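You operate a simulated robot arm through the tools that you are given. There is no shell and no other tool.

The job below is to be done with a simulated robot arm. You get a single attempt, and the scene is never put back.

JOB
The black pump has lost its prime: bleed it and restart it.
Fine: switch off and injection valve shut first; white lever open while you hold the blue button, shut after; valve open, switch on.

Only the result counts: the job must be done as asked and must still hold three seconds after the hand-in. Knocking over, shifting, dropping, spilling or breaking anything else fails it.

ROBOT AND FRAMES
A 7-joint arm with a two-finger parallel gripper, fixed in place. Base frame: the origin is on the floor under the middle of its stand, x ahead of it, y to its left, z up. Units: m, degrees, N and s.
It reaches about 1.247 m from its shoulder. Its first joint turns from -132.0 to 132.0 degrees. Payload 3.91 kg.
The TCP is the grasp point between the finger pads, 0.03 m short of the fingertips. In the tool frame z runs along the fingers and y along their closing line. The gripper opens to 0.11 m. The fingers are 0.02 m wide and 0.01 m thick; the gripper's body (0.048 by 0.112 m) begins 0.055 m behind the TCP.
Orientation is that of the tool frame in the base frame, as [roll, pitch, yaw] about the fixed x, y, z axes, in that order (R = Rz(yaw) Ry(pitch) Rx(roll)). With the fingers straight down and closing along the base's y, the tool's x points along the base's -x, its y along +y and its z along -z.

CONTROLS
- The arm moves only by the tool jog_arm. Its argument "steps" is a list of rows, each a list of 3 entries, a list of its own where there are three numbers: the gripper command, from -1 (fully open) to 1 (shut), values between in proportion, then the shift along the base's x, y, z in m, then the turn, a rotation vector about the base's x, y, z in degrees. In form: [[hand, [dx, dy, dz], [wx, wy, wz]], ...]. A call has 1 to 20 rows; each row is the pose to reach, as a shift and turn from the pose commanded when the call began. A row lasts 0.2 s, in which the tool goes at most 0.05 m and 8.6 degrees; a call with a longer step from one row to the next is refused whole, and so is a gripper value outside its range. Where a pose cannot be reached the arm comes as near as it can. A force on the tool above 40 N (or 10 N above the force at the start of the call, whichever is more), or a blocked arm, ends the call early, and 0.2 s more pass. Each finger travels about 0.108 m/s and halts on what it meets, pressing with about 43 N; the grip force reading is that of the motor and also rises with nothing between the fingers. The clock runs only during rows and for 0.2 s after the last one: add rows that repeat a pose to give the fingers time. The reply holds the time, the measured pose of the TCP, the force on the tool along the base axes, the opening and the grip force, in the units named above and with some noise, with the torque about the TCP (base axes, N m) and any sound that the robot's microphone picked up.
- Cameras (640 x 400 px; columns grow to the right, rows downward): "scene" is fixed at [0.2205, -0.6518, 1.4051]; the picture's right is [0.96, -0.30, 0.00], its down [-0.14, -0.45, -0.88] and it looks along [0.26, 0.84, -0.47] (base axes); focal length 374 px, centre (320, 200). "wrist" rides on the gripper at [0.072, 0.017, -0.103] in the tool frame; the picture's right is [-0.23, 0.97, 0.00], its down [-0.76, -0.18, -0.62] and it looks along [-0.61, -0.14, 0.78] (tool axes); focal length 222 px, centre (320, 200). There is no depth. A picture from a camera that has moved, and an enlarged one, comes with that camera's place and axes in the base frame and with its lens.
- capture(camera): a new picture of that camera. The clock stands still meanwhile.
- inspect(camera, box): a new picture of the part [left, top, right, bottom] of that camera's present view, enlarged. The clock stands still meanwhile.
- finish_job(): hands the job in; it is judged then, once.

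Places have to be worked out from the pictures, the camera data and where the tool is seen. Open the gripper and draw the arm clear of the work before you hand the job in, unless the task says otherwise.

The tools are called as name(argument=value, ...) on one line, values as JSON. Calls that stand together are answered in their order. jog_arm: Moves the arm, as the interface text tells. Its arguments: {"type":"object","properties":{"steps":{"type":"array","items":{"type":"array"}}},"required":["steps"]} The other tools are called the same way: capture (camera) takes a picture; inspect (camera, box) takes an enlarged picture of a part of a camera's view; finish_job () hands the job in.

At the start:

```text
time_s: 0.0
position: [0.5505, 0.4116, 1.1002]
orientation: [179.9, 0.0, 179.9]
force: [0.3, 1.4, -0.4]
moment: [0.04, 0.02, 0.01]
gripper_width: 0.11
gripper_force: 0.1
```

scene: 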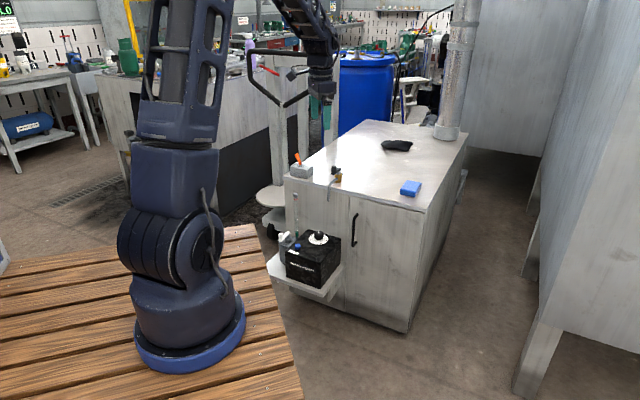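
wrist: 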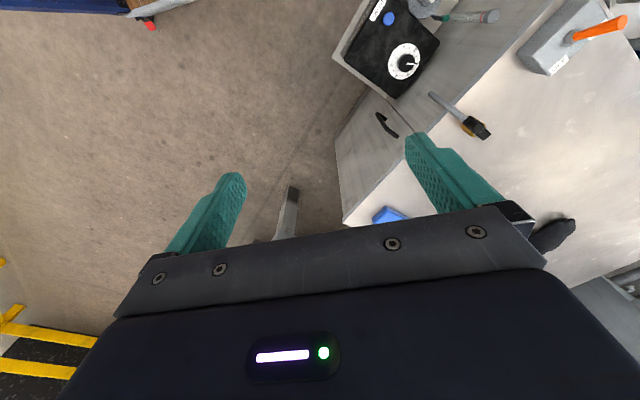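

I'll start by looking closely at the pump area and the bench top from both cameras.

inspect(camera="scene", box=[255, 140, 375, 310])

inspect(camera="wrist", box=[320, 0, 640, 200])

inspect(camera="scene", box=[270, 140, 350, 210])

inspect(camera="scene", box=[265, 220, 350, 300])

```text
2.35 times, centred on (315, 225) of scene
camera zoom: at [0.2205, -0.6518, 1.4051], right [0.96, -0.3, 0.0], down [-0.14, -0.45, -0.88], along [0.26, 0.84, -0.47], focal length 880 px, centre (332, 141)
```

zoom: 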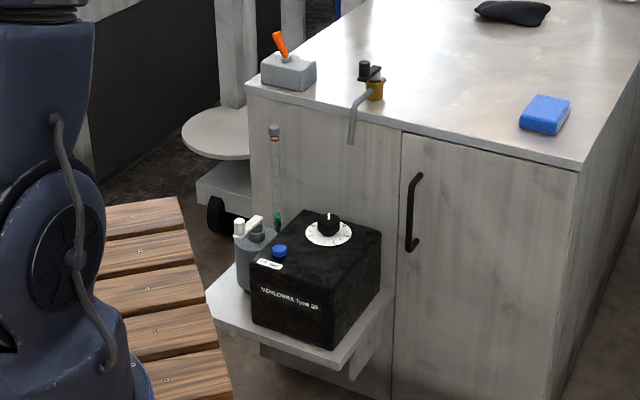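

```text
2.00 times, centred on (480, 100) of wrist
camera zoom: at [0.4782, 0.428, 1.2051], right [0.23, 0.97, 0.0], down [0.76, -0.18, 0.62], along [0.61, -0.14, -0.78], focal length 444 px, centre (0, 400)
```

zoom: 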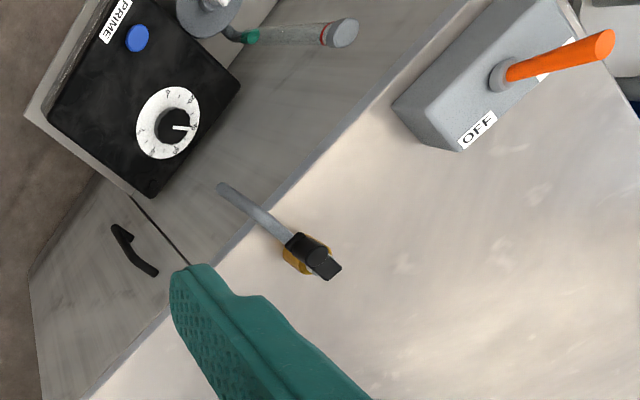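

```text
5.71 times, centred on (310, 175) of scene
camera zoom: at [0.2205, -0.6518, 1.4051], right [0.96, -0.3, 0.0], down [-0.14, -0.45, -0.88], along [0.26, 0.84, -0.47], focal length 2137 px, centre (377, 343)
```

zoom: 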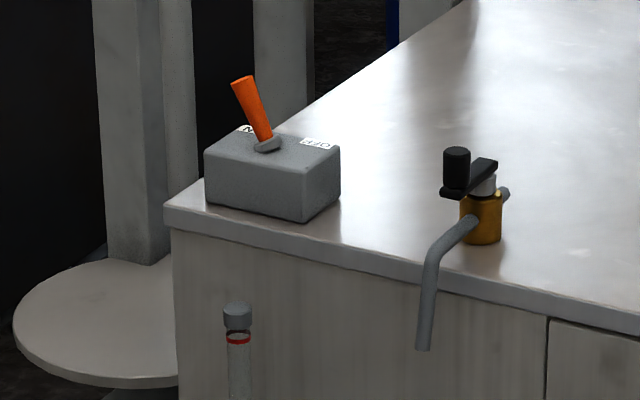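

```text
5.00 times, centred on (308, 260) of scene
camera zoom: at [0.2205, -0.6518, 1.4051], right [0.96, -0.3, 0.0], down [-0.14, -0.45, -0.88], along [0.26, 0.84, -0.47], focal length 1870 px, centre (382, -100)
```

zoom: 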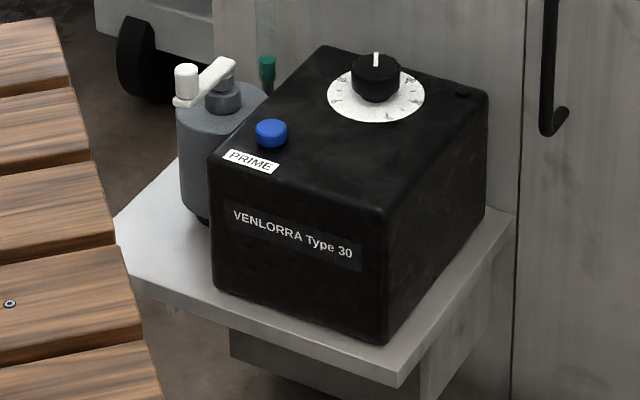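

The blue button triangulates to about (0.51, 0.594, 0.505), the toggle tip to (0.573, 0.832, 0.817), and the valve peg to (0.688, 0.671, 0.80). The toggle leans to ON, and the valve handle appears to lie along its pipe, which means open. I move high over the bench to look at them from above.

jog_arm(steps=[[-1, [0.01, 0.045, 0], [0, 0, 0]], [-1, [0.02, 0.09, 0], [0, 0, 0]], [-1, [0.03, 0.135, 0], [0, 0, 0]], [-1, [0.04, 0.18, 0], [0, 0, 0]], [-1, [0.05, 0.225, 0], [0, 0, 0]], [-1, [0.05, 0.265, 0], [0, 0, 0]], [-1, [0.05, 0.3, -0.02], [0, 0, 0]], [-1, [0.05, 0.3, -0.02], [0, 0, 0]]])

capture(camera="wrist")

capture(camera="scene")

```text
time_s: 1.8
position: [0.6004, 0.7115, 1.0798]
orientation: [-180.0, -0.1, 179.9]
force: [0.6, -0.3, 0.4]
moment: [0.01, -0.03, 0.01]
gripper_width: 0.11
gripper_force: 0.0
```

```text
taken
camera wrist: at [0.5276, 0.7278, 1.1846], right [0.23, 0.97, 0.0], down [0.76, -0.18, 0.62], along [0.61, -0.14, -0.78], focal length 222 px, centre (320, 200)
```

wrist: 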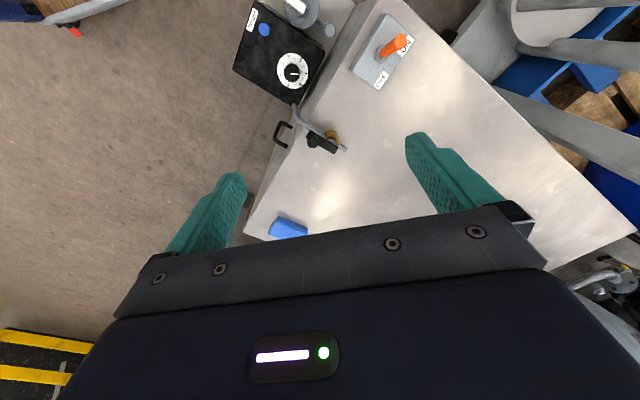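

```text
taken
```

scene: 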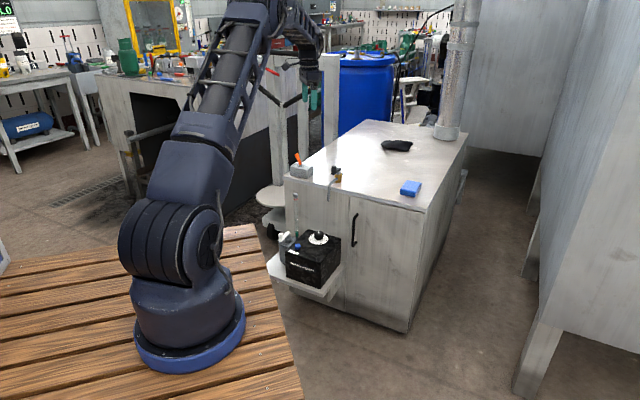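

Everything relevant is now in the wrist view, so I zoom in on the pump head, the switch and the valve.

inspect(camera="wrist", box=[220, 0, 380, 100])

inspect(camera="wrist", box=[330, 0, 430, 100])

inspect(camera="wrist", box=[270, 90, 370, 170])

inspect(camera="scene", box=[318, 155, 354, 205])

```text
4.00 times, centred on (300, 50) of wrist
camera zoom: at [0.5276, 0.7278, 1.1846], right [0.23, 0.97, 0.0], down [0.76, -0.18, 0.62], along [0.61, -0.14, -0.78], focal length 888 px, centre (400, 800)
```

zoom: 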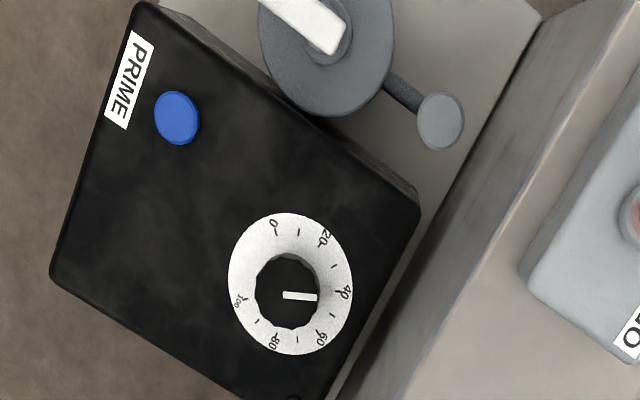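

```text
4.00 times, centred on (380, 50) of wrist
camera zoom: at [0.5276, 0.7278, 1.1846], right [0.23, 0.97, 0.0], down [0.76, -0.18, 0.62], along [0.61, -0.14, -0.78], focal length 888 px, centre (80, 800)
```

zoom: 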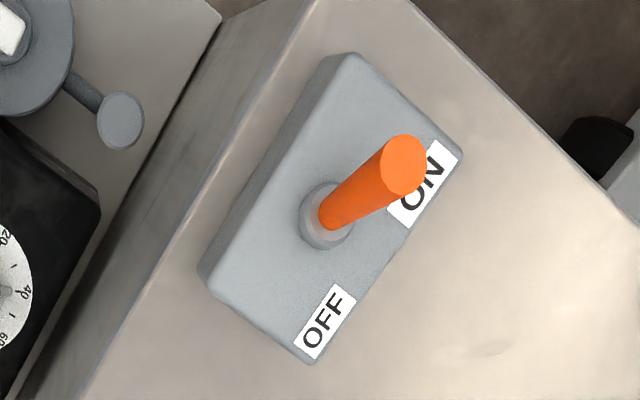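

```text
5.00 times, centred on (320, 130) of wrist
camera zoom: at [0.5276, 0.7278, 1.1846], right [0.23, 0.97, 0.0], down [0.76, -0.18, 0.62], along [0.61, -0.14, -0.78], focal length 1111 px, centre (320, 550)
```

zoom: 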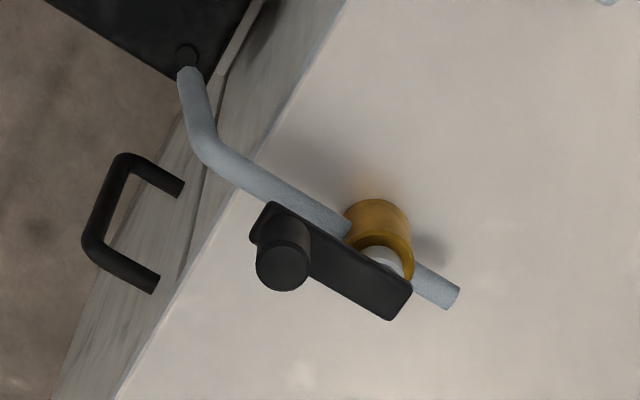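

```text
8.00 times, centred on (336, 180) of scene
camera zoom: at [0.2205, -0.6518, 1.4051], right [0.96, -0.3, 0.0], down [-0.14, -0.45, -0.88], along [0.26, 0.84, -0.47], focal length 2992 px, centre (192, 360)
```

zoom: 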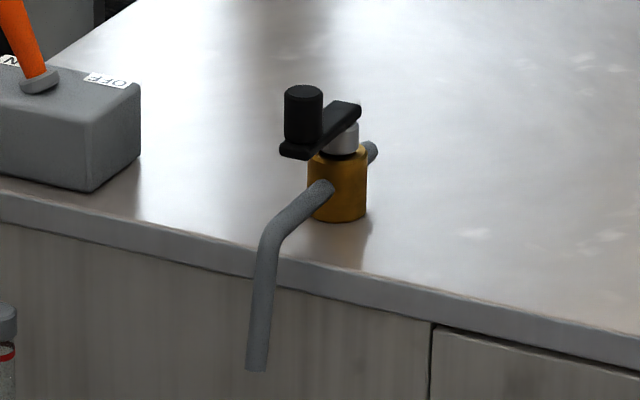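

Valve handle lies parallel to its pipe, so it's open, and the toggle leans to ON. Now I move back over the pump head to see the white lever's orientation and stem.

jog_arm(steps=[[-1, [-0.03, -0.01, -0.03], [0, 0, 0]], [-1, [-0.06, -0.02, -0.06], [0, 0, 0]], [-1, [-0.09, -0.03, -0.09], [0, 0, 0]], [-1, [-0.12, -0.04, -0.12], [0, 0, 0]], [-1, [-0.14, -0.05, -0.16], [0, 0, 0]], [-1, [-0.15, -0.06, -0.2], [0, 0, 0]], [-1, [-0.15, -0.065, -0.22], [0, 0, 0]], [-1, [-0.15, -0.065, -0.22], [0, 0, 0]]])

capture(camera="wrist")

inspect(camera="wrist", box=[240, 0, 440, 125])

```text
time_s: 3.6
position: [0.4537, 0.6474, 0.8605]
orientation: [180.0, -0.1, -180.0]
force: [0.2, 0.4, -0.2]
moment: [0.01, -0.01, -0.01]
gripper_width: 0.1099
gripper_force: 0.1
```

```text
taken
camera wrist: at [0.381, 0.6632, 0.9647], right [0.23, 0.97, 0.0], down [0.76, -0.18, 0.62], along [0.61, -0.14, -0.78], focal length 222 px, centre (320, 200)
```

wrist: 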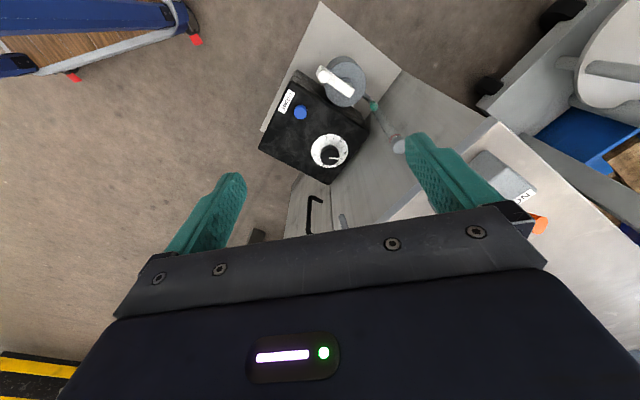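

```text
3.20 times, centred on (340, 62) of wrist
camera zoom: at [0.381, 0.6632, 0.9647], right [0.23, 0.97, 0.0], down [0.76, -0.18, 0.62], along [0.61, -0.14, -0.78], focal length 711 px, centre (256, 640)
```

zoom: 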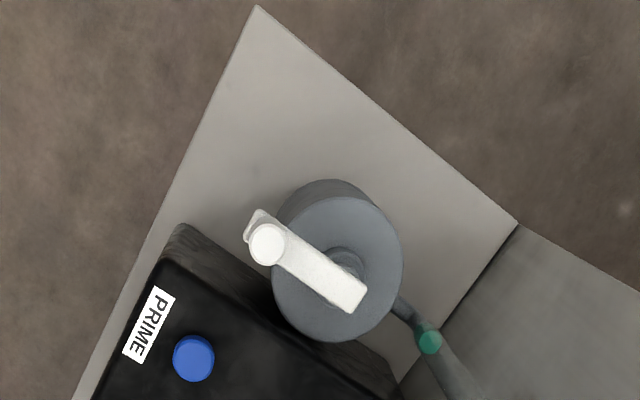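

The pump-head lever's peg is at about (0.452, 0.654, 0.540) and its stem at about (0.486, 0.692). The bench is turned about 42.6° to my base frame. I rotate the gripper to match and move above the toggle with closed fingers for a closer look.

jog_arm(steps=[[-1, [0.01, 0.01, 0.045], [0, 0, 8.5]], [-1, [0.03, 0.03, 0.08], [0, 0, 17]], [-1, [0.055, 0.055, 0.11], [0, 0, 25.5]], [-0.5, [0.08, 0.085, 0.11], [0, 0, 34]], [0, [0.105, 0.12, 0.11], [0, 0, 42.5]], [1, [0.131, 0.155, 0.11], [0, 0, 42.5]], [1, [0.131, 0.155, 0.11], [0, 0, 42.5]], [1, [0.131, 0.155, 0.11], [0, 0, 42.5]]])

capture(camera="wrist")

capture(camera="scene")

```text
time_s: 5.4
position: [0.5845, 0.8016, 0.9718]
orientation: [180.0, 0.0, -137.5]
force: [0.5, 0.1, 0.4]
moment: [0.01, 0.02, 0.02]
gripper_width: 0.0003
gripper_force: 37.3
```

```text
taken
camera wrist: at [0.5201, 0.7649, 1.076], right [-0.49, 0.87, 0.0], down [0.68, 0.38, 0.62], along [0.54, 0.31, -0.78], focal length 222 px, centre (320, 200)
```

wrist: 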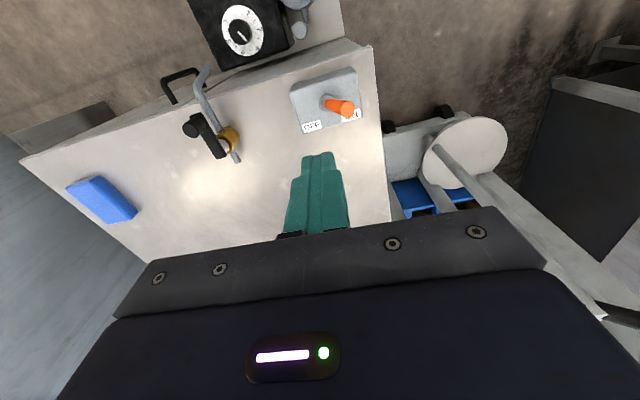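

```text
taken
```

scene: 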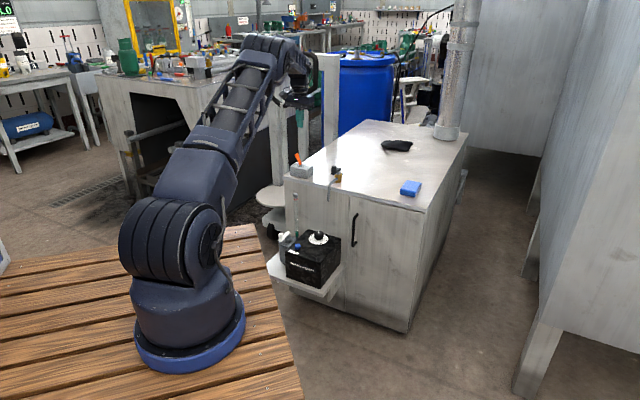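

The gripper is now aligned with the bench. I zoom in on the switch and valve to refine their positions.

inspect(camera="wrist", box=[280, 50, 380, 150])

inspect(camera="wrist", box=[150, 50, 260, 170])

inspect(camera="scene", box=[280, 140, 330, 190])

```text
4.00 times, centred on (330, 100) of wrist
camera zoom: at [0.5201, 0.7649, 1.076], right [-0.49, 0.87, 0.0], down [0.68, 0.38, 0.62], along [0.54, 0.31, -0.78], focal length 888 px, centre (280, 600)
```

zoom: 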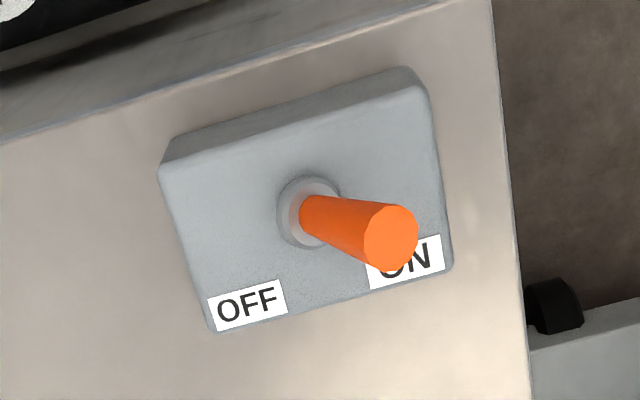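

```text
3.33 times, centred on (205, 110) of wrist
camera zoom: at [0.5201, 0.7649, 1.076], right [-0.49, 0.87, 0.0], down [0.68, 0.38, 0.62], along [0.54, 0.31, -0.78], focal length 740 px, centre (703, 500)
```

zoom: 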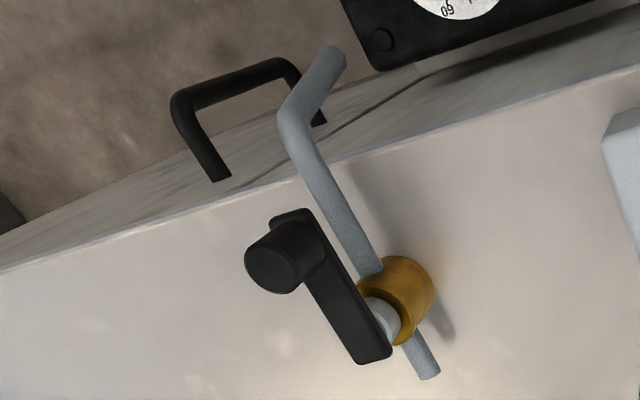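

```text
8.00 times, centred on (305, 165) of scene
camera zoom: at [0.2205, -0.6518, 1.4051], right [0.96, -0.3, 0.0], down [-0.14, -0.45, -0.88], along [0.26, 0.84, -0.47], focal length 2992 px, centre (440, 480)
```

zoom: 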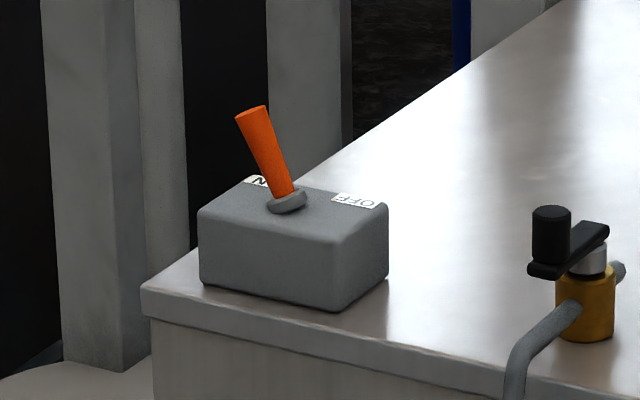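

The toggle tip is at about (0.572, 0.829, 0.822) and its pivot at about (0.588, 0.813, 0.775), leaning toward ON. I bring the closed fingers down on the ON side of the lever, clear of it.

jog_arm(steps=[[1, [-0.019, 0.028, 0], [0, 0, 0]], [1, [-0.037, 0.0556, 0], [0, 0, 0]], [1, [-0.037, 0.0556, -0.035], [0, 0, 0]], [1, [-0.037, 0.0556, -0.07], [0, 0, 0]], [1, [-0.037, 0.0556, -0.105], [0, 0, 0]], [1, [-0.037, 0.0556, -0.139], [0, 0, 0]], [1, [-0.037, 0.0556, -0.139], [0, 0, 0]]])

inspect(camera="scene", box=[270, 130, 340, 190])

capture(camera="wrist")

```text
time_s: 7.0
position: [0.5437, 0.8557, 0.8344]
orientation: [180.0, -0.1, -137.5]
force: [-0.2, 0.3, 0.3]
moment: [0.0, -0.03, 0.03]
gripper_width: 0.0
gripper_force: 37.6
```

```text
6.67 times, centred on (305, 160) of scene
camera zoom: at [0.2205, -0.6518, 1.4051], right [0.96, -0.3, 0.0], down [-0.14, -0.45, -0.88], along [0.26, 0.84, -0.47], focal length 2493 px, centre (420, 467)
```

zoom: 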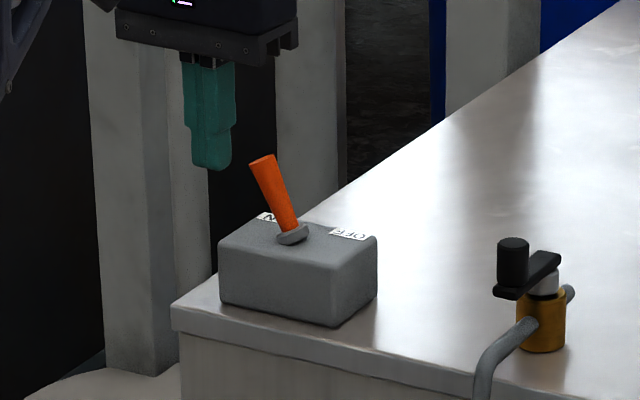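

```text
taken
camera wrist: at [0.4792, 0.8192, 0.939], right [-0.49, 0.87, 0.0], down [0.68, 0.38, 0.62], along [0.54, 0.31, -0.78], focal length 222 px, centre (320, 200)
```

wrist: 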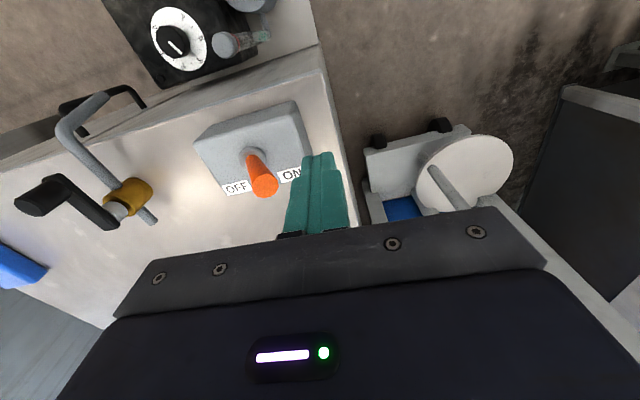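

The fingertips are at the right height on the ON side of the lever. I push slowly along the switch's long axis toward OFF.

jog_arm(steps=[[1, [0.009, -0.006, 0], [0, 0, 0]], [1, [0.0155, -0.013, 0], [0, 0, 0]], [1, [0.022, -0.02, 0], [0, 0, 0]], [1, [0.028, -0.0265, 0], [0, 0, 0]], [1, [0.0335, -0.0325, 0], [0, 0, 0]], [1, [0.039, -0.0385, 0], [0, 0, 0]], [1, [0.039, -0.0385, 0], [0, 0, 0]]])

inspect(camera="scene", box=[270, 130, 340, 190])

inspect(camera="wrist", box=[180, 60, 380, 220])

```text
time_s: 8.6
position: [0.5832, 0.8198, 0.8314]
orientation: [180.0, 0.0, -137.6]
force: [-0.7, 0.4, 0.1]
moment: [0.0, 0.0, 0.04]
gripper_width: 0.0001
gripper_force: 37.3
```

```text
6.67 times, centred on (305, 160) of scene
camera zoom: at [0.2205, -0.6518, 1.4051], right [0.96, -0.3, 0.0], down [-0.14, -0.45, -0.88], along [0.26, 0.84, -0.47], focal length 2493 px, centre (420, 467)
```

zoom: 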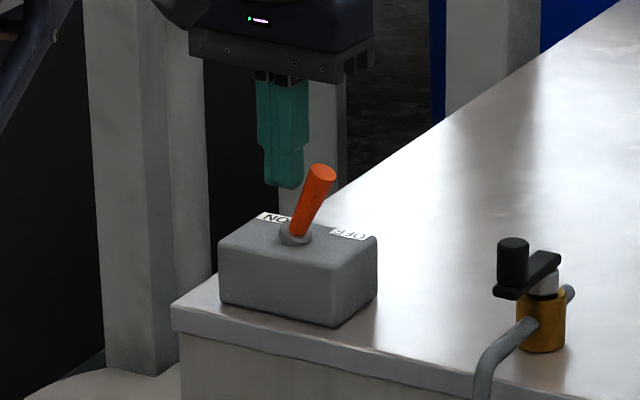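

```text
2.50 times, centred on (280, 140) of wrist
camera zoom: at [0.5187, 0.7819, 0.9353], right [-0.49, 0.87, 0.0], down [0.68, 0.38, 0.62], along [0.54, 0.31, -0.78], focal length 555 px, centre (420, 350)
```

zoom: 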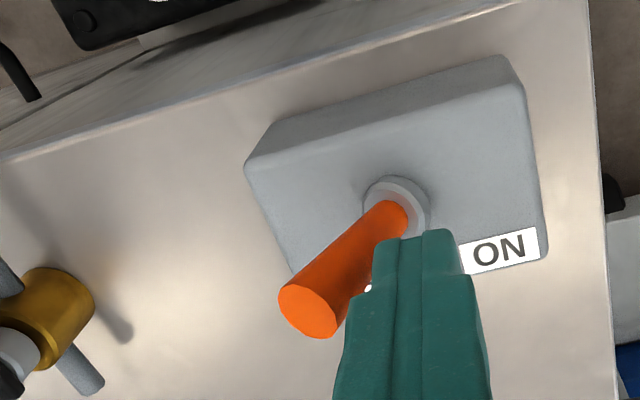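

The toggle now leans fully to OFF and the reaction force is near zero. I back off, rise, and move above the valve's peg at about (0.691, 0.677) with the fingers partly open.

jog_arm(steps=[[1, [-0.0135, 0.0147, 0], [0, 0, 0]], [1, [-0.0135, 0.0147, 0.045], [0, 0, 0]], [1, [-0.0135, 0.0147, 0.09], [0, 0, 0]], [1, [-0.0135, 0.0147, 0.12], [0, 0, 0]], [0.2, [0.011, -0.017, 0.12], [0, 0, 0]], [0.2, [0.035, -0.048, 0.12], [0, 0, 0]], [0.2, [0.06, -0.08, 0.12], [0, 0, 0]], [0.2, [0.084, -0.112, 0.12], [0, 0, 0]], [0.2, [0.108, -0.143, 0.12], [0, 0, 0]], [0.2, [0.108, -0.143, 0.12], [0, 0, 0]], [0.2, [0.108, -0.143, 0.12], [0, 0, 0]]])

capture(camera="wrist")

inspect(camera="scene", box=[280, 100, 380, 200])

```text
time_s: 11.0
position: [0.6894, 0.6765, 0.9548]
orientation: [180.0, 0.0, -137.5]
force: [-0.4, 0.1, 0.5]
moment: [0.01, 0.0, 0.0]
gripper_width: 0.0441
gripper_force: 0.1
```

```text
taken
camera wrist: at [0.6254, 0.6394, 1.0592], right [-0.49, 0.87, 0.0], down [0.68, 0.38, 0.62], along [0.54, 0.31, -0.78], focal length 222 px, centre (320, 200)
```

wrist: 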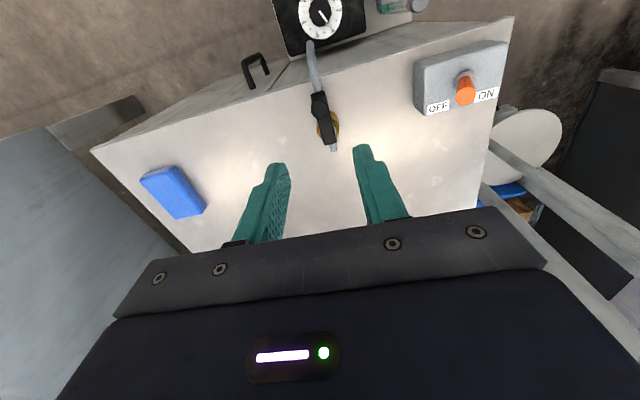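

```text
4.00 times, centred on (330, 150) of scene
camera zoom: at [0.2205, -0.6518, 1.4051], right [0.96, -0.3, 0.0], down [-0.14, -0.45, -0.88], along [0.26, 0.84, -0.47], focal length 1496 px, centre (280, 400)
```

zoom: 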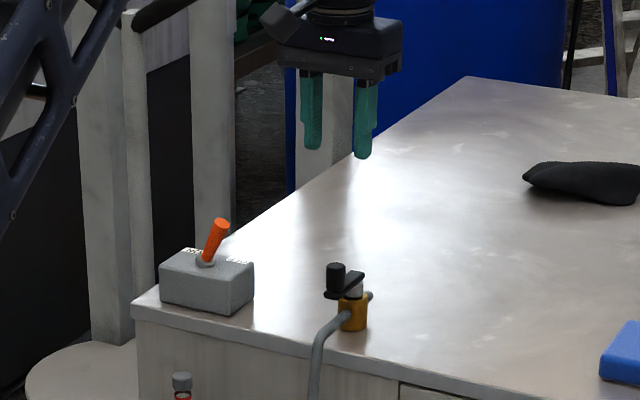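

The hand is above the valve. I zoom in on the wrist view to check the peg's alignment before descending.

inspect(camera="wrist", box=[270, 60, 370, 160])

```text
4.00 times, centred on (320, 110) of wrist
camera zoom: at [0.6254, 0.6394, 1.0592], right [-0.49, 0.87, 0.0], down [0.68, 0.38, 0.62], along [0.54, 0.31, -0.78], focal length 888 px, centre (320, 560)
```

zoom: 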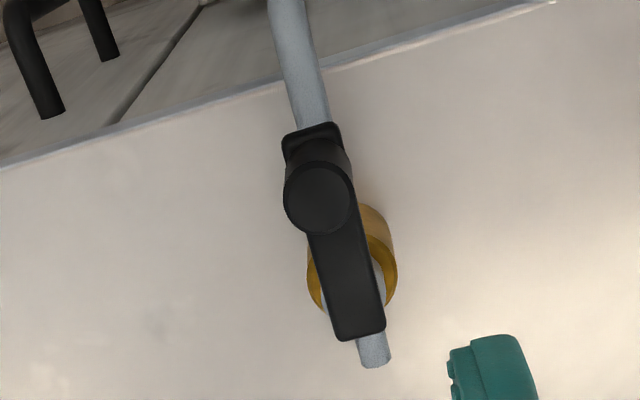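

The peg projects exactly where I predicted, at (0.691, 0.677), centred between the fingers. I descend around it, with the fingertips stopping just above the lever bar, and then narrow the fingers loosely.

jog_arm(steps=[[0.2, [0.0015, 0.0005, -0.04], [0, 0, 0]], [0.2, [0.0015, 0.0005, -0.08], [0, 0, 0]], [0.2, [0.0015, 0.0005, -0.11], [0, 0, 0]], [0.2, [0.0015, 0.0005, -0.13], [0, 0, 0]], [0.2, [0.0015, 0.0005, -0.141], [0, 0, 0]], [0.5, [0.0015, 0.0005, -0.141], [0, 0, 0]], [0.5, [0.0015, 0.0005, -0.141], [0, 0, 0]]])

inspect(camera="wrist", box=[220, 80, 420, 240])

inspect(camera="scene", box=[300, 130, 370, 210])

```text
time_s: 12.6
position: [0.6926, 0.6779, 0.8112]
orientation: [179.9, 0.0, -137.5]
force: [0.3, 0.0, 0.2]
moment: [-0.01, 0.01, 0.0]
gripper_width: 0.0277
gripper_force: 0.0
```

```text
2.50 times, centred on (320, 160) of wrist
camera zoom: at [0.6281, 0.6403, 0.9154], right [-0.49, 0.87, 0.0], down [0.68, 0.38, 0.62], along [0.54, 0.31, -0.78], focal length 555 px, centre (320, 300)
```

zoom: 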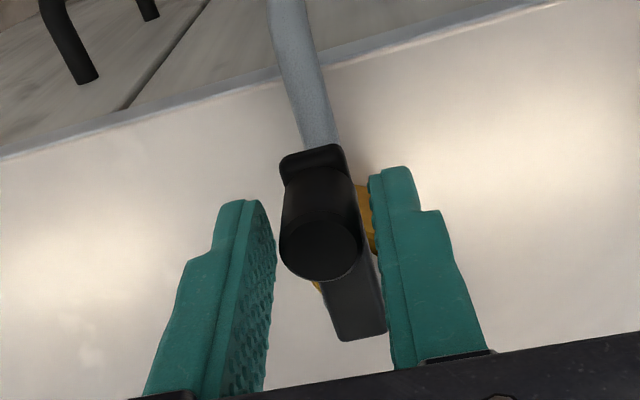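

```text
5.00 times, centred on (335, 170) of scene
camera zoom: at [0.2205, -0.6518, 1.4051], right [0.96, -0.3, 0.0], down [-0.14, -0.45, -0.88], along [0.26, 0.84, -0.47], focal length 1870 px, centre (245, 350)
```

zoom: 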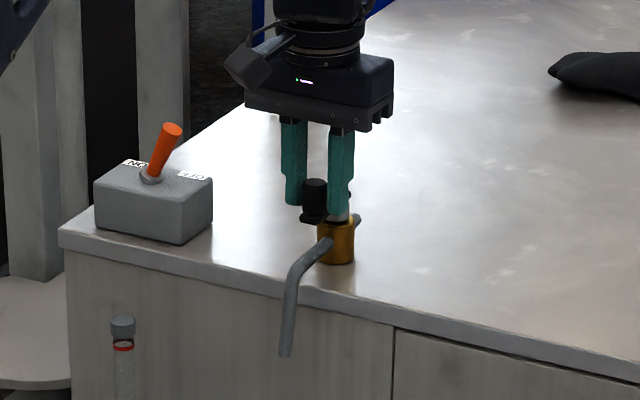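

The peg sits centred between the fingers with no contact force. I try a small clockwise (seen from above) swing of 17°, turning the gripper with it, to learn which way the valve turns.

jog_arm(steps=[[0.5, [-0.002, 0.0024, 0], [0, 0, -4.25]], [0.5, [-0.0039, 0.0047, 0], [0, 0, -8.5]], [0.5, [-0.0055, 0.0073, 0], [0, 0, -12.75]], [0.5, [-0.007, 0.0099, 0], [0, 0, -17]], [0.5, [-0.007, 0.0099, 0], [0, 0, -17]]])

inspect(camera="wrist", box=[220, 80, 420, 240])

inspect(camera="scene", box=[300, 130, 370, 210])

```text
time_s: 13.8
position: [0.6874, 0.6853, 0.81]
orientation: [-179.9, 0.0, -154.6]
force: [14.1, -14.4, -1.5]
moment: [-0.09, -0.2, 0.07]
gripper_width: 0.0368
gripper_force: 9.2
```

```text
2.50 times, centred on (320, 160) of wrist
camera zoom: at [0.6146, 0.6689, 0.915], right [-0.21, 0.98, 0.0], down [0.76, 0.17, 0.62], along [0.61, 0.13, -0.78], focal length 555 px, centre (320, 300)
```

zoom: 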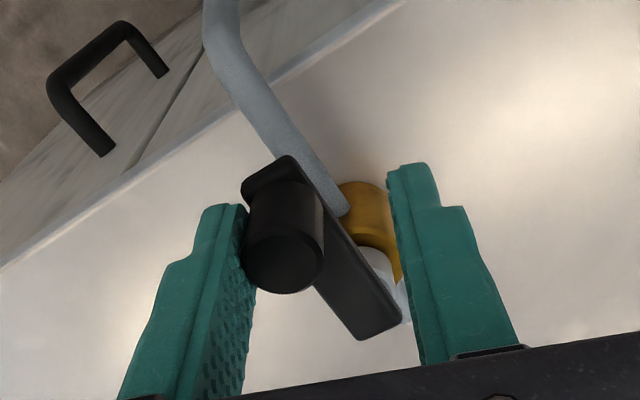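

```text
5.00 times, centred on (335, 170) of scene
camera zoom: at [0.2205, -0.6518, 1.4051], right [0.96, -0.3, 0.0], down [-0.14, -0.45, -0.88], along [0.26, 0.84, -0.47], focal length 1870 px, centre (245, 350)
```

zoom: 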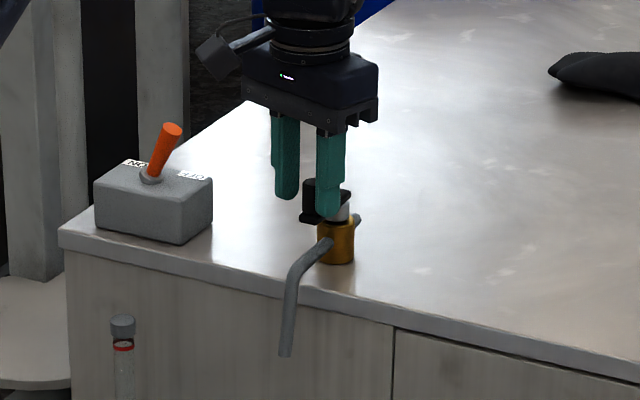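

The reaction reached 20 N and the lever didn't move, so clockwise is against its stop. I return to the start pose and try 17° counter-clockwise.

jog_arm(steps=[[0.5, [0.0035, -0.005, 0], [0, 0, 8.5]], [0.5, [0.007, -0.0099, 0], [0, 0, 17]], [0.5, [0.0092, -0.012, 0], [0, 0, 21.25]], [0.5, [0.0115, -0.014, 0], [0, 0, 25.5]], [0.5, [0.014, -0.0157, 0], [0, 0, 29.75]], [0.5, [0.0166, -0.0173, 0], [0, 0, 34]], [0.5, [0.0166, -0.0173, 0], [0, 0, 34]]])

inspect(camera="wrist", box=[220, 80, 420, 240])

inspect(camera="scene", box=[300, 130, 370, 210])

```text
time_s: 15.4
position: [0.7024, 0.67, 0.8103]
orientation: [-179.9, 0.0, -120.4]
force: [1.2, -0.8, 0.0]
moment: [0.02, 0.0, 0.02]
gripper_width: 0.0276
gripper_force: 0.0
```

```text
2.50 times, centred on (320, 160) of wrist
camera zoom: at [0.6512, 0.6148, 0.9153], right [-0.72, 0.69, 0.0], down [0.54, 0.57, 0.62], along [0.43, 0.45, -0.78], focal length 555 px, centre (320, 300)
```

zoom: 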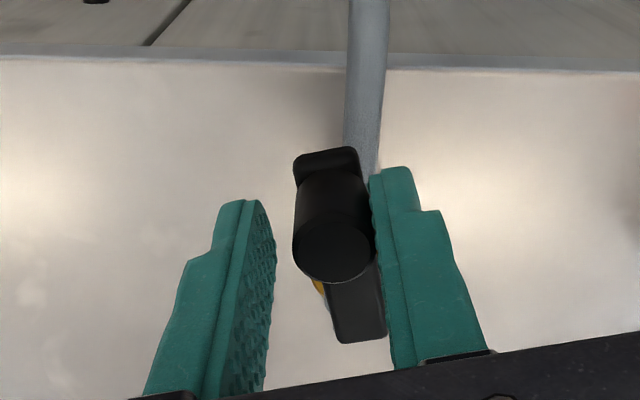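

```text
5.00 times, centred on (335, 170) of scene
camera zoom: at [0.2205, -0.6518, 1.4051], right [0.96, -0.3, 0.0], down [-0.14, -0.45, -0.88], along [0.26, 0.84, -0.47], focal length 1870 px, centre (245, 350)
```

zoom: 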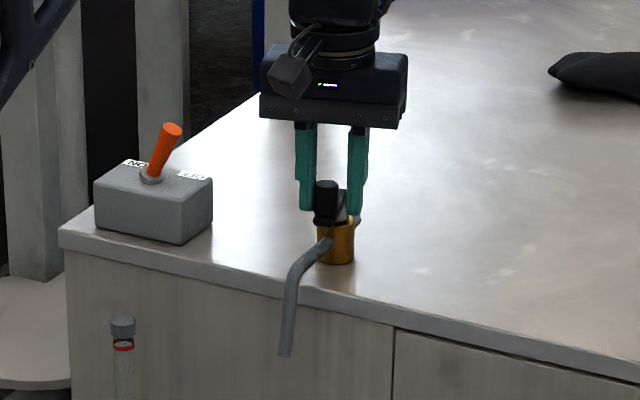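

Counter-clockwise the lever turns freely, with about 1.4 N and the bar now visibly off the pipe line. I continue the arc to about 90°, turning the gripper with it.

jog_arm(steps=[[0.5, [0.0055, -0.0025, 0], [0, 0, 8.5]], [0.5, [0.0114, -0.0042, 0], [0, 0, 17]], [0.5, [0.0174, -0.0051, 0], [0, 0, 25.5]], [0.5, [0.0235, -0.005, 0], [0, 0, 34]], [0.5, [0.0295, -0.004, 0], [0, 0, 42.5]], [0.5, [0.0352, -0.0022, 0], [0, 0, 51]], [0.5, [0.0407, 0.0005, 0], [0, 0, 59.5]], [0.5, [0.0457, 0.004, 0], [0, 0, 68]], [0.5, [0.048, 0.006, 0], [0, 0, 72]], [0.5, [0.048, 0.006, 0], [0, 0, 72]]])

inspect(camera="wrist", box=[220, 80, 420, 240])

inspect(camera="scene", box=[300, 130, 370, 210])

```text
time_s: 17.6
position: [0.7504, 0.6756, 0.8113]
orientation: [180.0, 0.0, -48.4]
force: [-0.6, 0.1, 0.4]
moment: [0.01, 0.0, -0.02]
gripper_width: 0.0277
gripper_force: 0.1
```

```text
2.50 times, centred on (320, 160) of wrist
camera zoom: at [0.7858, 0.609, 0.9152], right [-0.88, -0.48, 0.0], down [-0.37, 0.69, 0.62], along [-0.3, 0.55, -0.78], focal length 555 px, centre (320, 300)
```

zoom: 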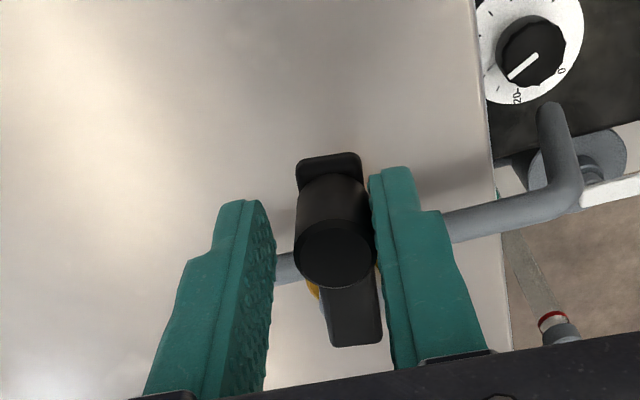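

```text
5.00 times, centred on (335, 170) of scene
camera zoom: at [0.2205, -0.6518, 1.4051], right [0.96, -0.3, 0.0], down [-0.14, -0.45, -0.88], along [0.26, 0.84, -0.47], focal length 1870 px, centre (245, 350)
```

zoom: 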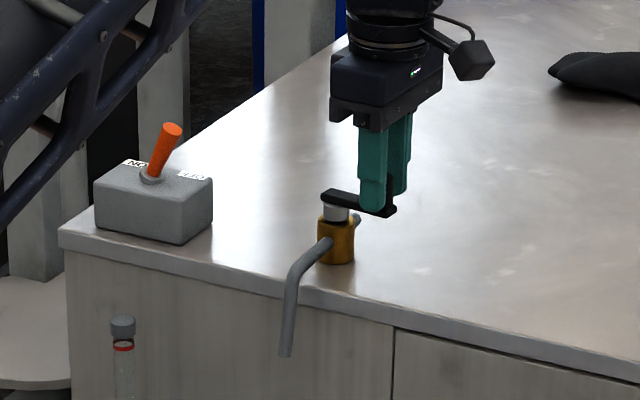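

The lever is at about 85° and there's still no reaction from a stop. I turn the last few degrees until I feel the stop.

jog_arm(steps=[[0.5, [0.002, 0.002, 0], [0, 0, 4]], [0.5, [0.0039, 0.0042, 0], [0, 0, 8]], [0.5, [0.0056, 0.0065, 0], [0, 0, 12]], [0.5, [0.0056, 0.0065, 0], [0, 0, 12]]])

inspect(camera="wrist", box=[220, 80, 420, 240])

inspect(camera="scene", box=[300, 130, 370, 210])

```text
time_s: 18.6
position: [0.7558, 0.6814, 0.8099]
orientation: [180.0, 0.0, -36.4]
force: [-5.6, -5.5, 0.8]
moment: [-0.08, -0.05, -0.04]
gripper_width: 0.0315
gripper_force: 4.3
```

```text
2.50 times, centred on (320, 160) of wrist
camera zoom: at [0.8038, 0.6237, 0.9144], right [-0.76, -0.65, 0.0], down [-0.51, 0.6, 0.62], along [-0.4, 0.47, -0.78], focal length 555 px, centre (320, 300)
```

zoom: 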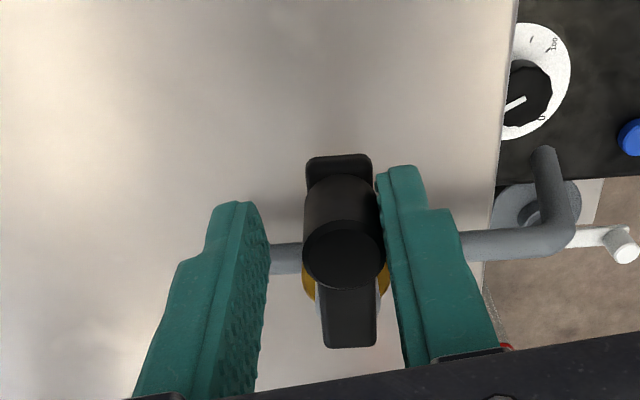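

```text
5.00 times, centred on (335, 170) of scene
camera zoom: at [0.2205, -0.6518, 1.4051], right [0.96, -0.3, 0.0], down [-0.14, -0.45, -0.88], along [0.26, 0.84, -0.47], focal length 1870 px, centre (245, 350)
```

zoom: 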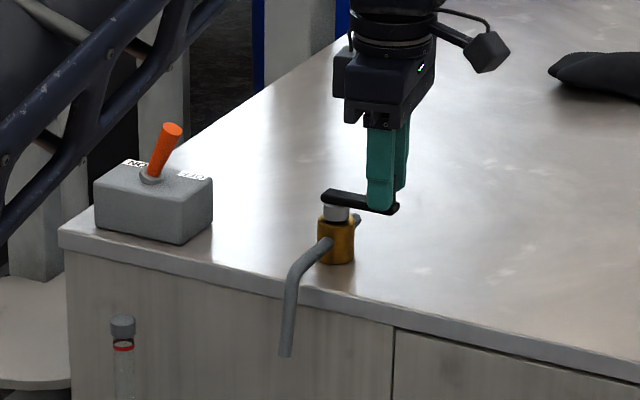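

The stop is reached at about 8 N with the bar square across the pipe, so the injection valve is shut. I back off, lift away, and move over to the pump head while turning the gripper back to the bench alignment.

jog_arm(steps=[[0.5, [-0.0031, -0.0039, 0], [0, 0, -7]], [0.2, [-0.0031, -0.0039, 0], [0, 0, -7]], [0.2, [-0.0031, -0.0039, 0.045], [0, 0, -7]], [0.2, [-0.0031, -0.0039, 0.09], [0, 0, -7]], [0.2, [-0.0031, -0.0039, 0.135], [0, 0, -7]], [0.2, [-0.027, -0.0045, 0.14], [0, 0, -15]], [0.2, [-0.05, -0.005, 0.14], [0, 0, -23]], [0.2, [-0.074, -0.006, 0.14], [0, 0, -31]], [0.2, [-0.098, -0.0065, 0.14], [0, 0, -39]], [0.2, [-0.122, -0.007, 0.14], [0, 0, -47]], [0.2, [-0.146, -0.0075, 0.14], [0, 0, -55]], [0.2, [-0.17, -0.008, 0.14], [0, 0, -63]], [0.2, [-0.194, -0.009, 0.14], [0, 0, -71]], [0.2, [-0.218, -0.01, 0.14], [0, 0, -79]], [0.2, [-0.242, -0.0105, 0.14], [0, 0, -87]], [0.2, [-0.266, -0.011, 0.14], [0, 0, -95]], [0.2, [-0.286, -0.0114, 0.14], [0, 0, -101]], [0.2, [-0.286, -0.0114, 0.14], [0, 0, -101]]])

capture(camera="wrist")

inspect(camera="scene", box=[265, 140, 365, 300])

```text
time_s: 22.4
position: [0.472, 0.6698, 0.9515]
orientation: [-179.9, -0.1, -137.7]
force: [-0.4, -1.2, -0.9]
moment: [-0.02, 0.0, 0.04]
gripper_width: 0.044
gripper_force: 0.0
```

```text
taken
camera wrist: at [0.4062, 0.632, 1.0557], right [-0.49, 0.87, 0.0], down [0.68, 0.38, 0.62], along [0.54, 0.3, -0.78], focal length 222 px, centre (320, 200)
```

wrist: 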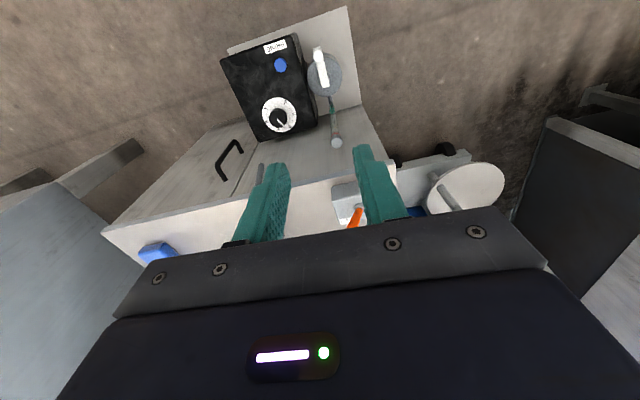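

```text
2.50 times, centred on (315, 220) of scene
camera zoom: at [0.2205, -0.6518, 1.4051], right [0.96, -0.3, 0.0], down [-0.14, -0.45, -0.88], along [0.26, 0.84, -0.47], focal length 935 px, centre (332, 150)
```

zoom: 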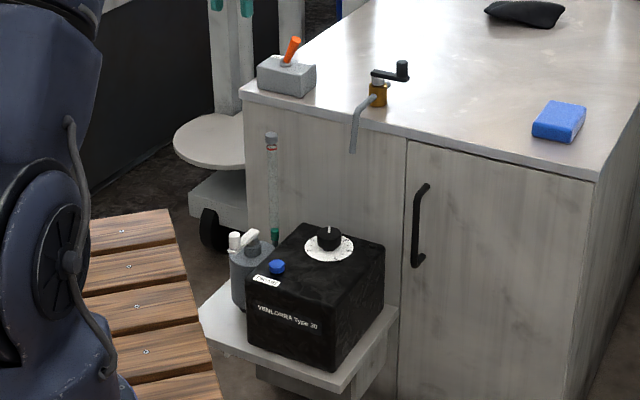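

The switch shows OFF and the valve handle is across its pipe. Now a close look at the white lever and the sight tube.

inspect(camera="wrist", box=[280, 20, 380, 160])

inspect(camera="scene", box=[278, 185, 308, 260])

inspect(camera="wrist", box=[260, 30, 360, 100])

```text
2.86 times, centred on (330, 90) of wrist
camera zoom: at [0.4062, 0.632, 1.0557], right [-0.49, 0.87, 0.0], down [0.68, 0.38, 0.62], along [0.54, 0.3, -0.78], focal length 635 px, centre (291, 514)
```

zoom: 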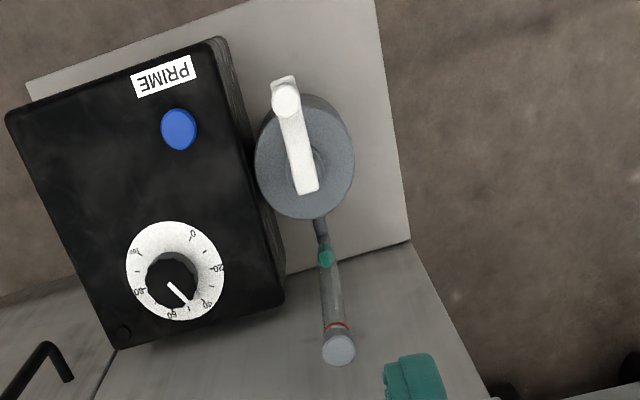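

```text
5.33 times, centred on (293, 222) of scene
camera zoom: at [0.2205, -0.6518, 1.4051], right [0.96, -0.3, 0.0], down [-0.14, -0.45, -0.88], along [0.26, 0.84, -0.47], focal length 1995 px, centre (464, 80)
```

zoom: 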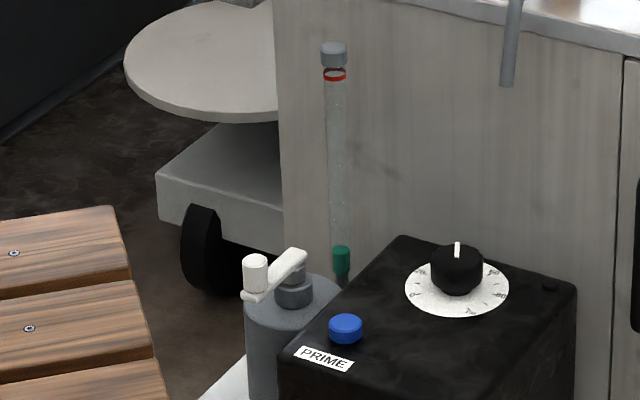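

```text
5.71 times, centred on (310, 65) of wrist
camera zoom: at [0.4062, 0.632, 1.0557], right [-0.49, 0.87, 0.0], down [0.68, 0.38, 0.62], along [0.54, 0.3, -0.78], focal length 1269 px, centre (377, 971)
```

zoom: 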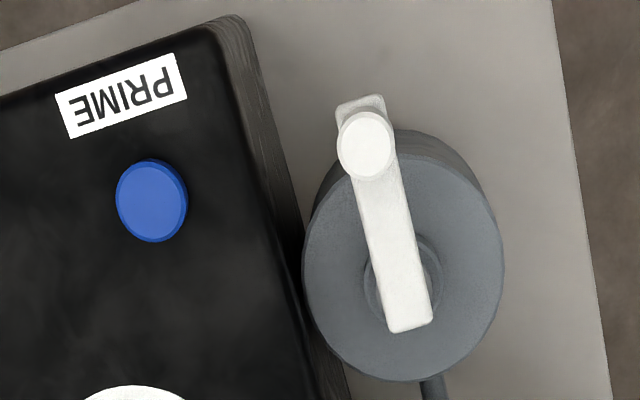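

The white peg's top is at about (0.454, 0.6535, 0.544) and its stem at about (0.490, 0.691), a radius of about 0.052. I descend to just above it, then check alignment before going around it.

jog_arm(steps=[[0.2, [-0.018, -0.0163, -0.03], [0, 0, 0]], [0.2, [-0.018, -0.0163, -0.075], [0, 0, 0]], [0.2, [-0.018, -0.0163, -0.12], [0, 0, 0]], [0.2, [-0.018, -0.0163, -0.165], [0, 0, 0]], [0.2, [-0.018, -0.0163, -0.21], [0, 0, 0]], [0.2, [-0.018, -0.0163, -0.255], [0, 0, 0]], [0.2, [-0.018, -0.0163, -0.3], [0, 0, 0]], [0.2, [-0.018, -0.0163, -0.33], [0, 0, 0]], [0.2, [-0.018, -0.0163, -0.33], [0, 0, 0]]])

inspect(camera="wrist", box=[220, 40, 420, 200])

inspect(camera="scene", box=[250, 160, 350, 280])

```text
time_s: 24.4
position: [0.4571, 0.6549, 0.6222]
orientation: [-180.0, 0.1, -137.5]
force: [-0.8, -0.6, 1.1]
moment: [-0.01, 0.0, -0.01]
gripper_width: 0.0441
gripper_force: 0.0
```

```text
2.50 times, centred on (320, 120) of wrist
camera zoom: at [0.3915, 0.6168, 0.7254], right [-0.49, 0.87, 0.0], down [0.68, 0.38, 0.62], along [0.54, 0.31, -0.78], focal length 555 px, centre (320, 400)
```

zoom: 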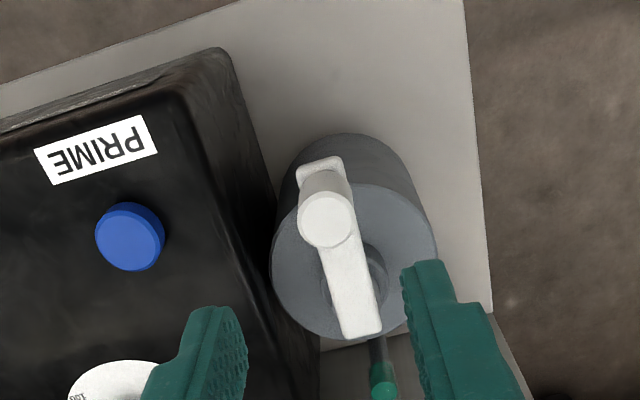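

```text
3.33 times, centred on (300, 220) of scene
camera zoom: at [0.2205, -0.6518, 1.4051], right [0.96, -0.3, 0.0], down [-0.14, -0.45, -0.88], along [0.26, 0.84, -0.47], focal length 1247 px, centre (387, 133)
```

zoom: 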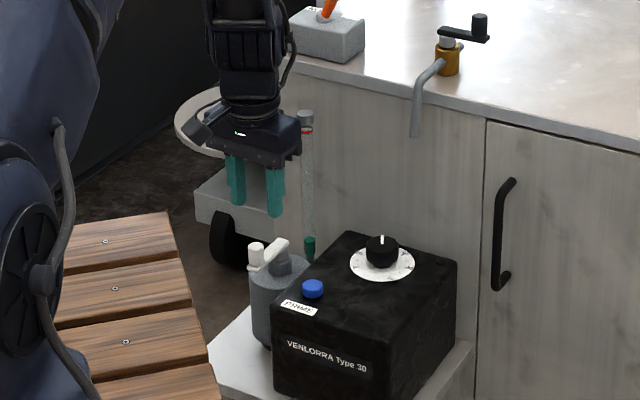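

The peg is nearly centred, with about 3 mm to correct. I go down around it to a TCP height of 0.551 and narrow the fingers loosely.

jog_arm(steps=[[0.2, [-0.0045, -0.0014, -0.02], [0, 0, 0]], [0.2, [-0.0045, -0.0014, -0.045], [0, 0, 0]], [0.2, [-0.0045, -0.0014, -0.062], [0, 0, 0]], [0.2, [-0.0045, -0.0014, -0.071], [0, 0, 0]], [0.5, [-0.0045, -0.0014, -0.071], [0, 0, 0]], [0.5, [-0.0045, -0.0014, -0.071], [0, 0, 0]]])

inspect(camera="wrist", box=[220, 80, 420, 240])

inspect(camera="scene", box=[265, 190, 335, 270])

```text
time_s: 25.8
position: [0.4488, 0.6543, 0.5473]
orientation: [-180.0, -0.1, -137.4]
force: [0.1, -0.3, 1.0]
moment: [0.0, 0.01, 0.03]
gripper_width: 0.0277
gripper_force: 0.0
```

```text
2.50 times, centred on (320, 160) of wrist
camera zoom: at [0.3838, 0.6167, 0.6523], right [-0.49, 0.87, 0.0], down [0.68, 0.38, 0.62], along [0.54, 0.31, -0.78], focal length 555 px, centre (320, 300)
```

zoom: 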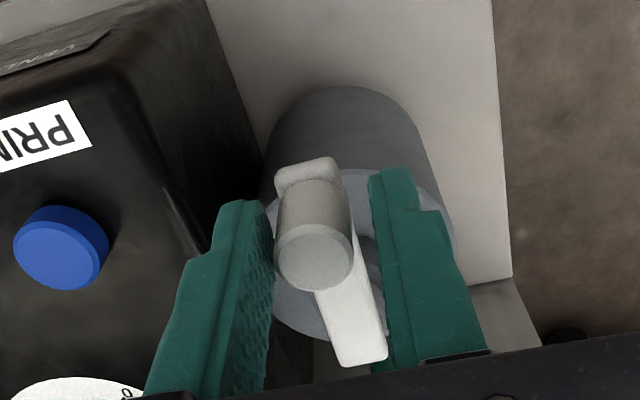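

```text
5.00 times, centred on (300, 230) of scene
camera zoom: at [0.2205, -0.6518, 1.4051], right [0.96, -0.3, 0.0], down [-0.14, -0.45, -0.88], along [0.26, 0.84, -0.47], focal length 1870 px, centre (420, 50)
```

zoom: 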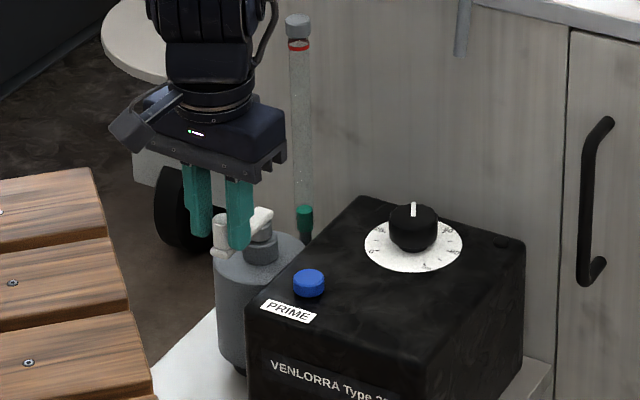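

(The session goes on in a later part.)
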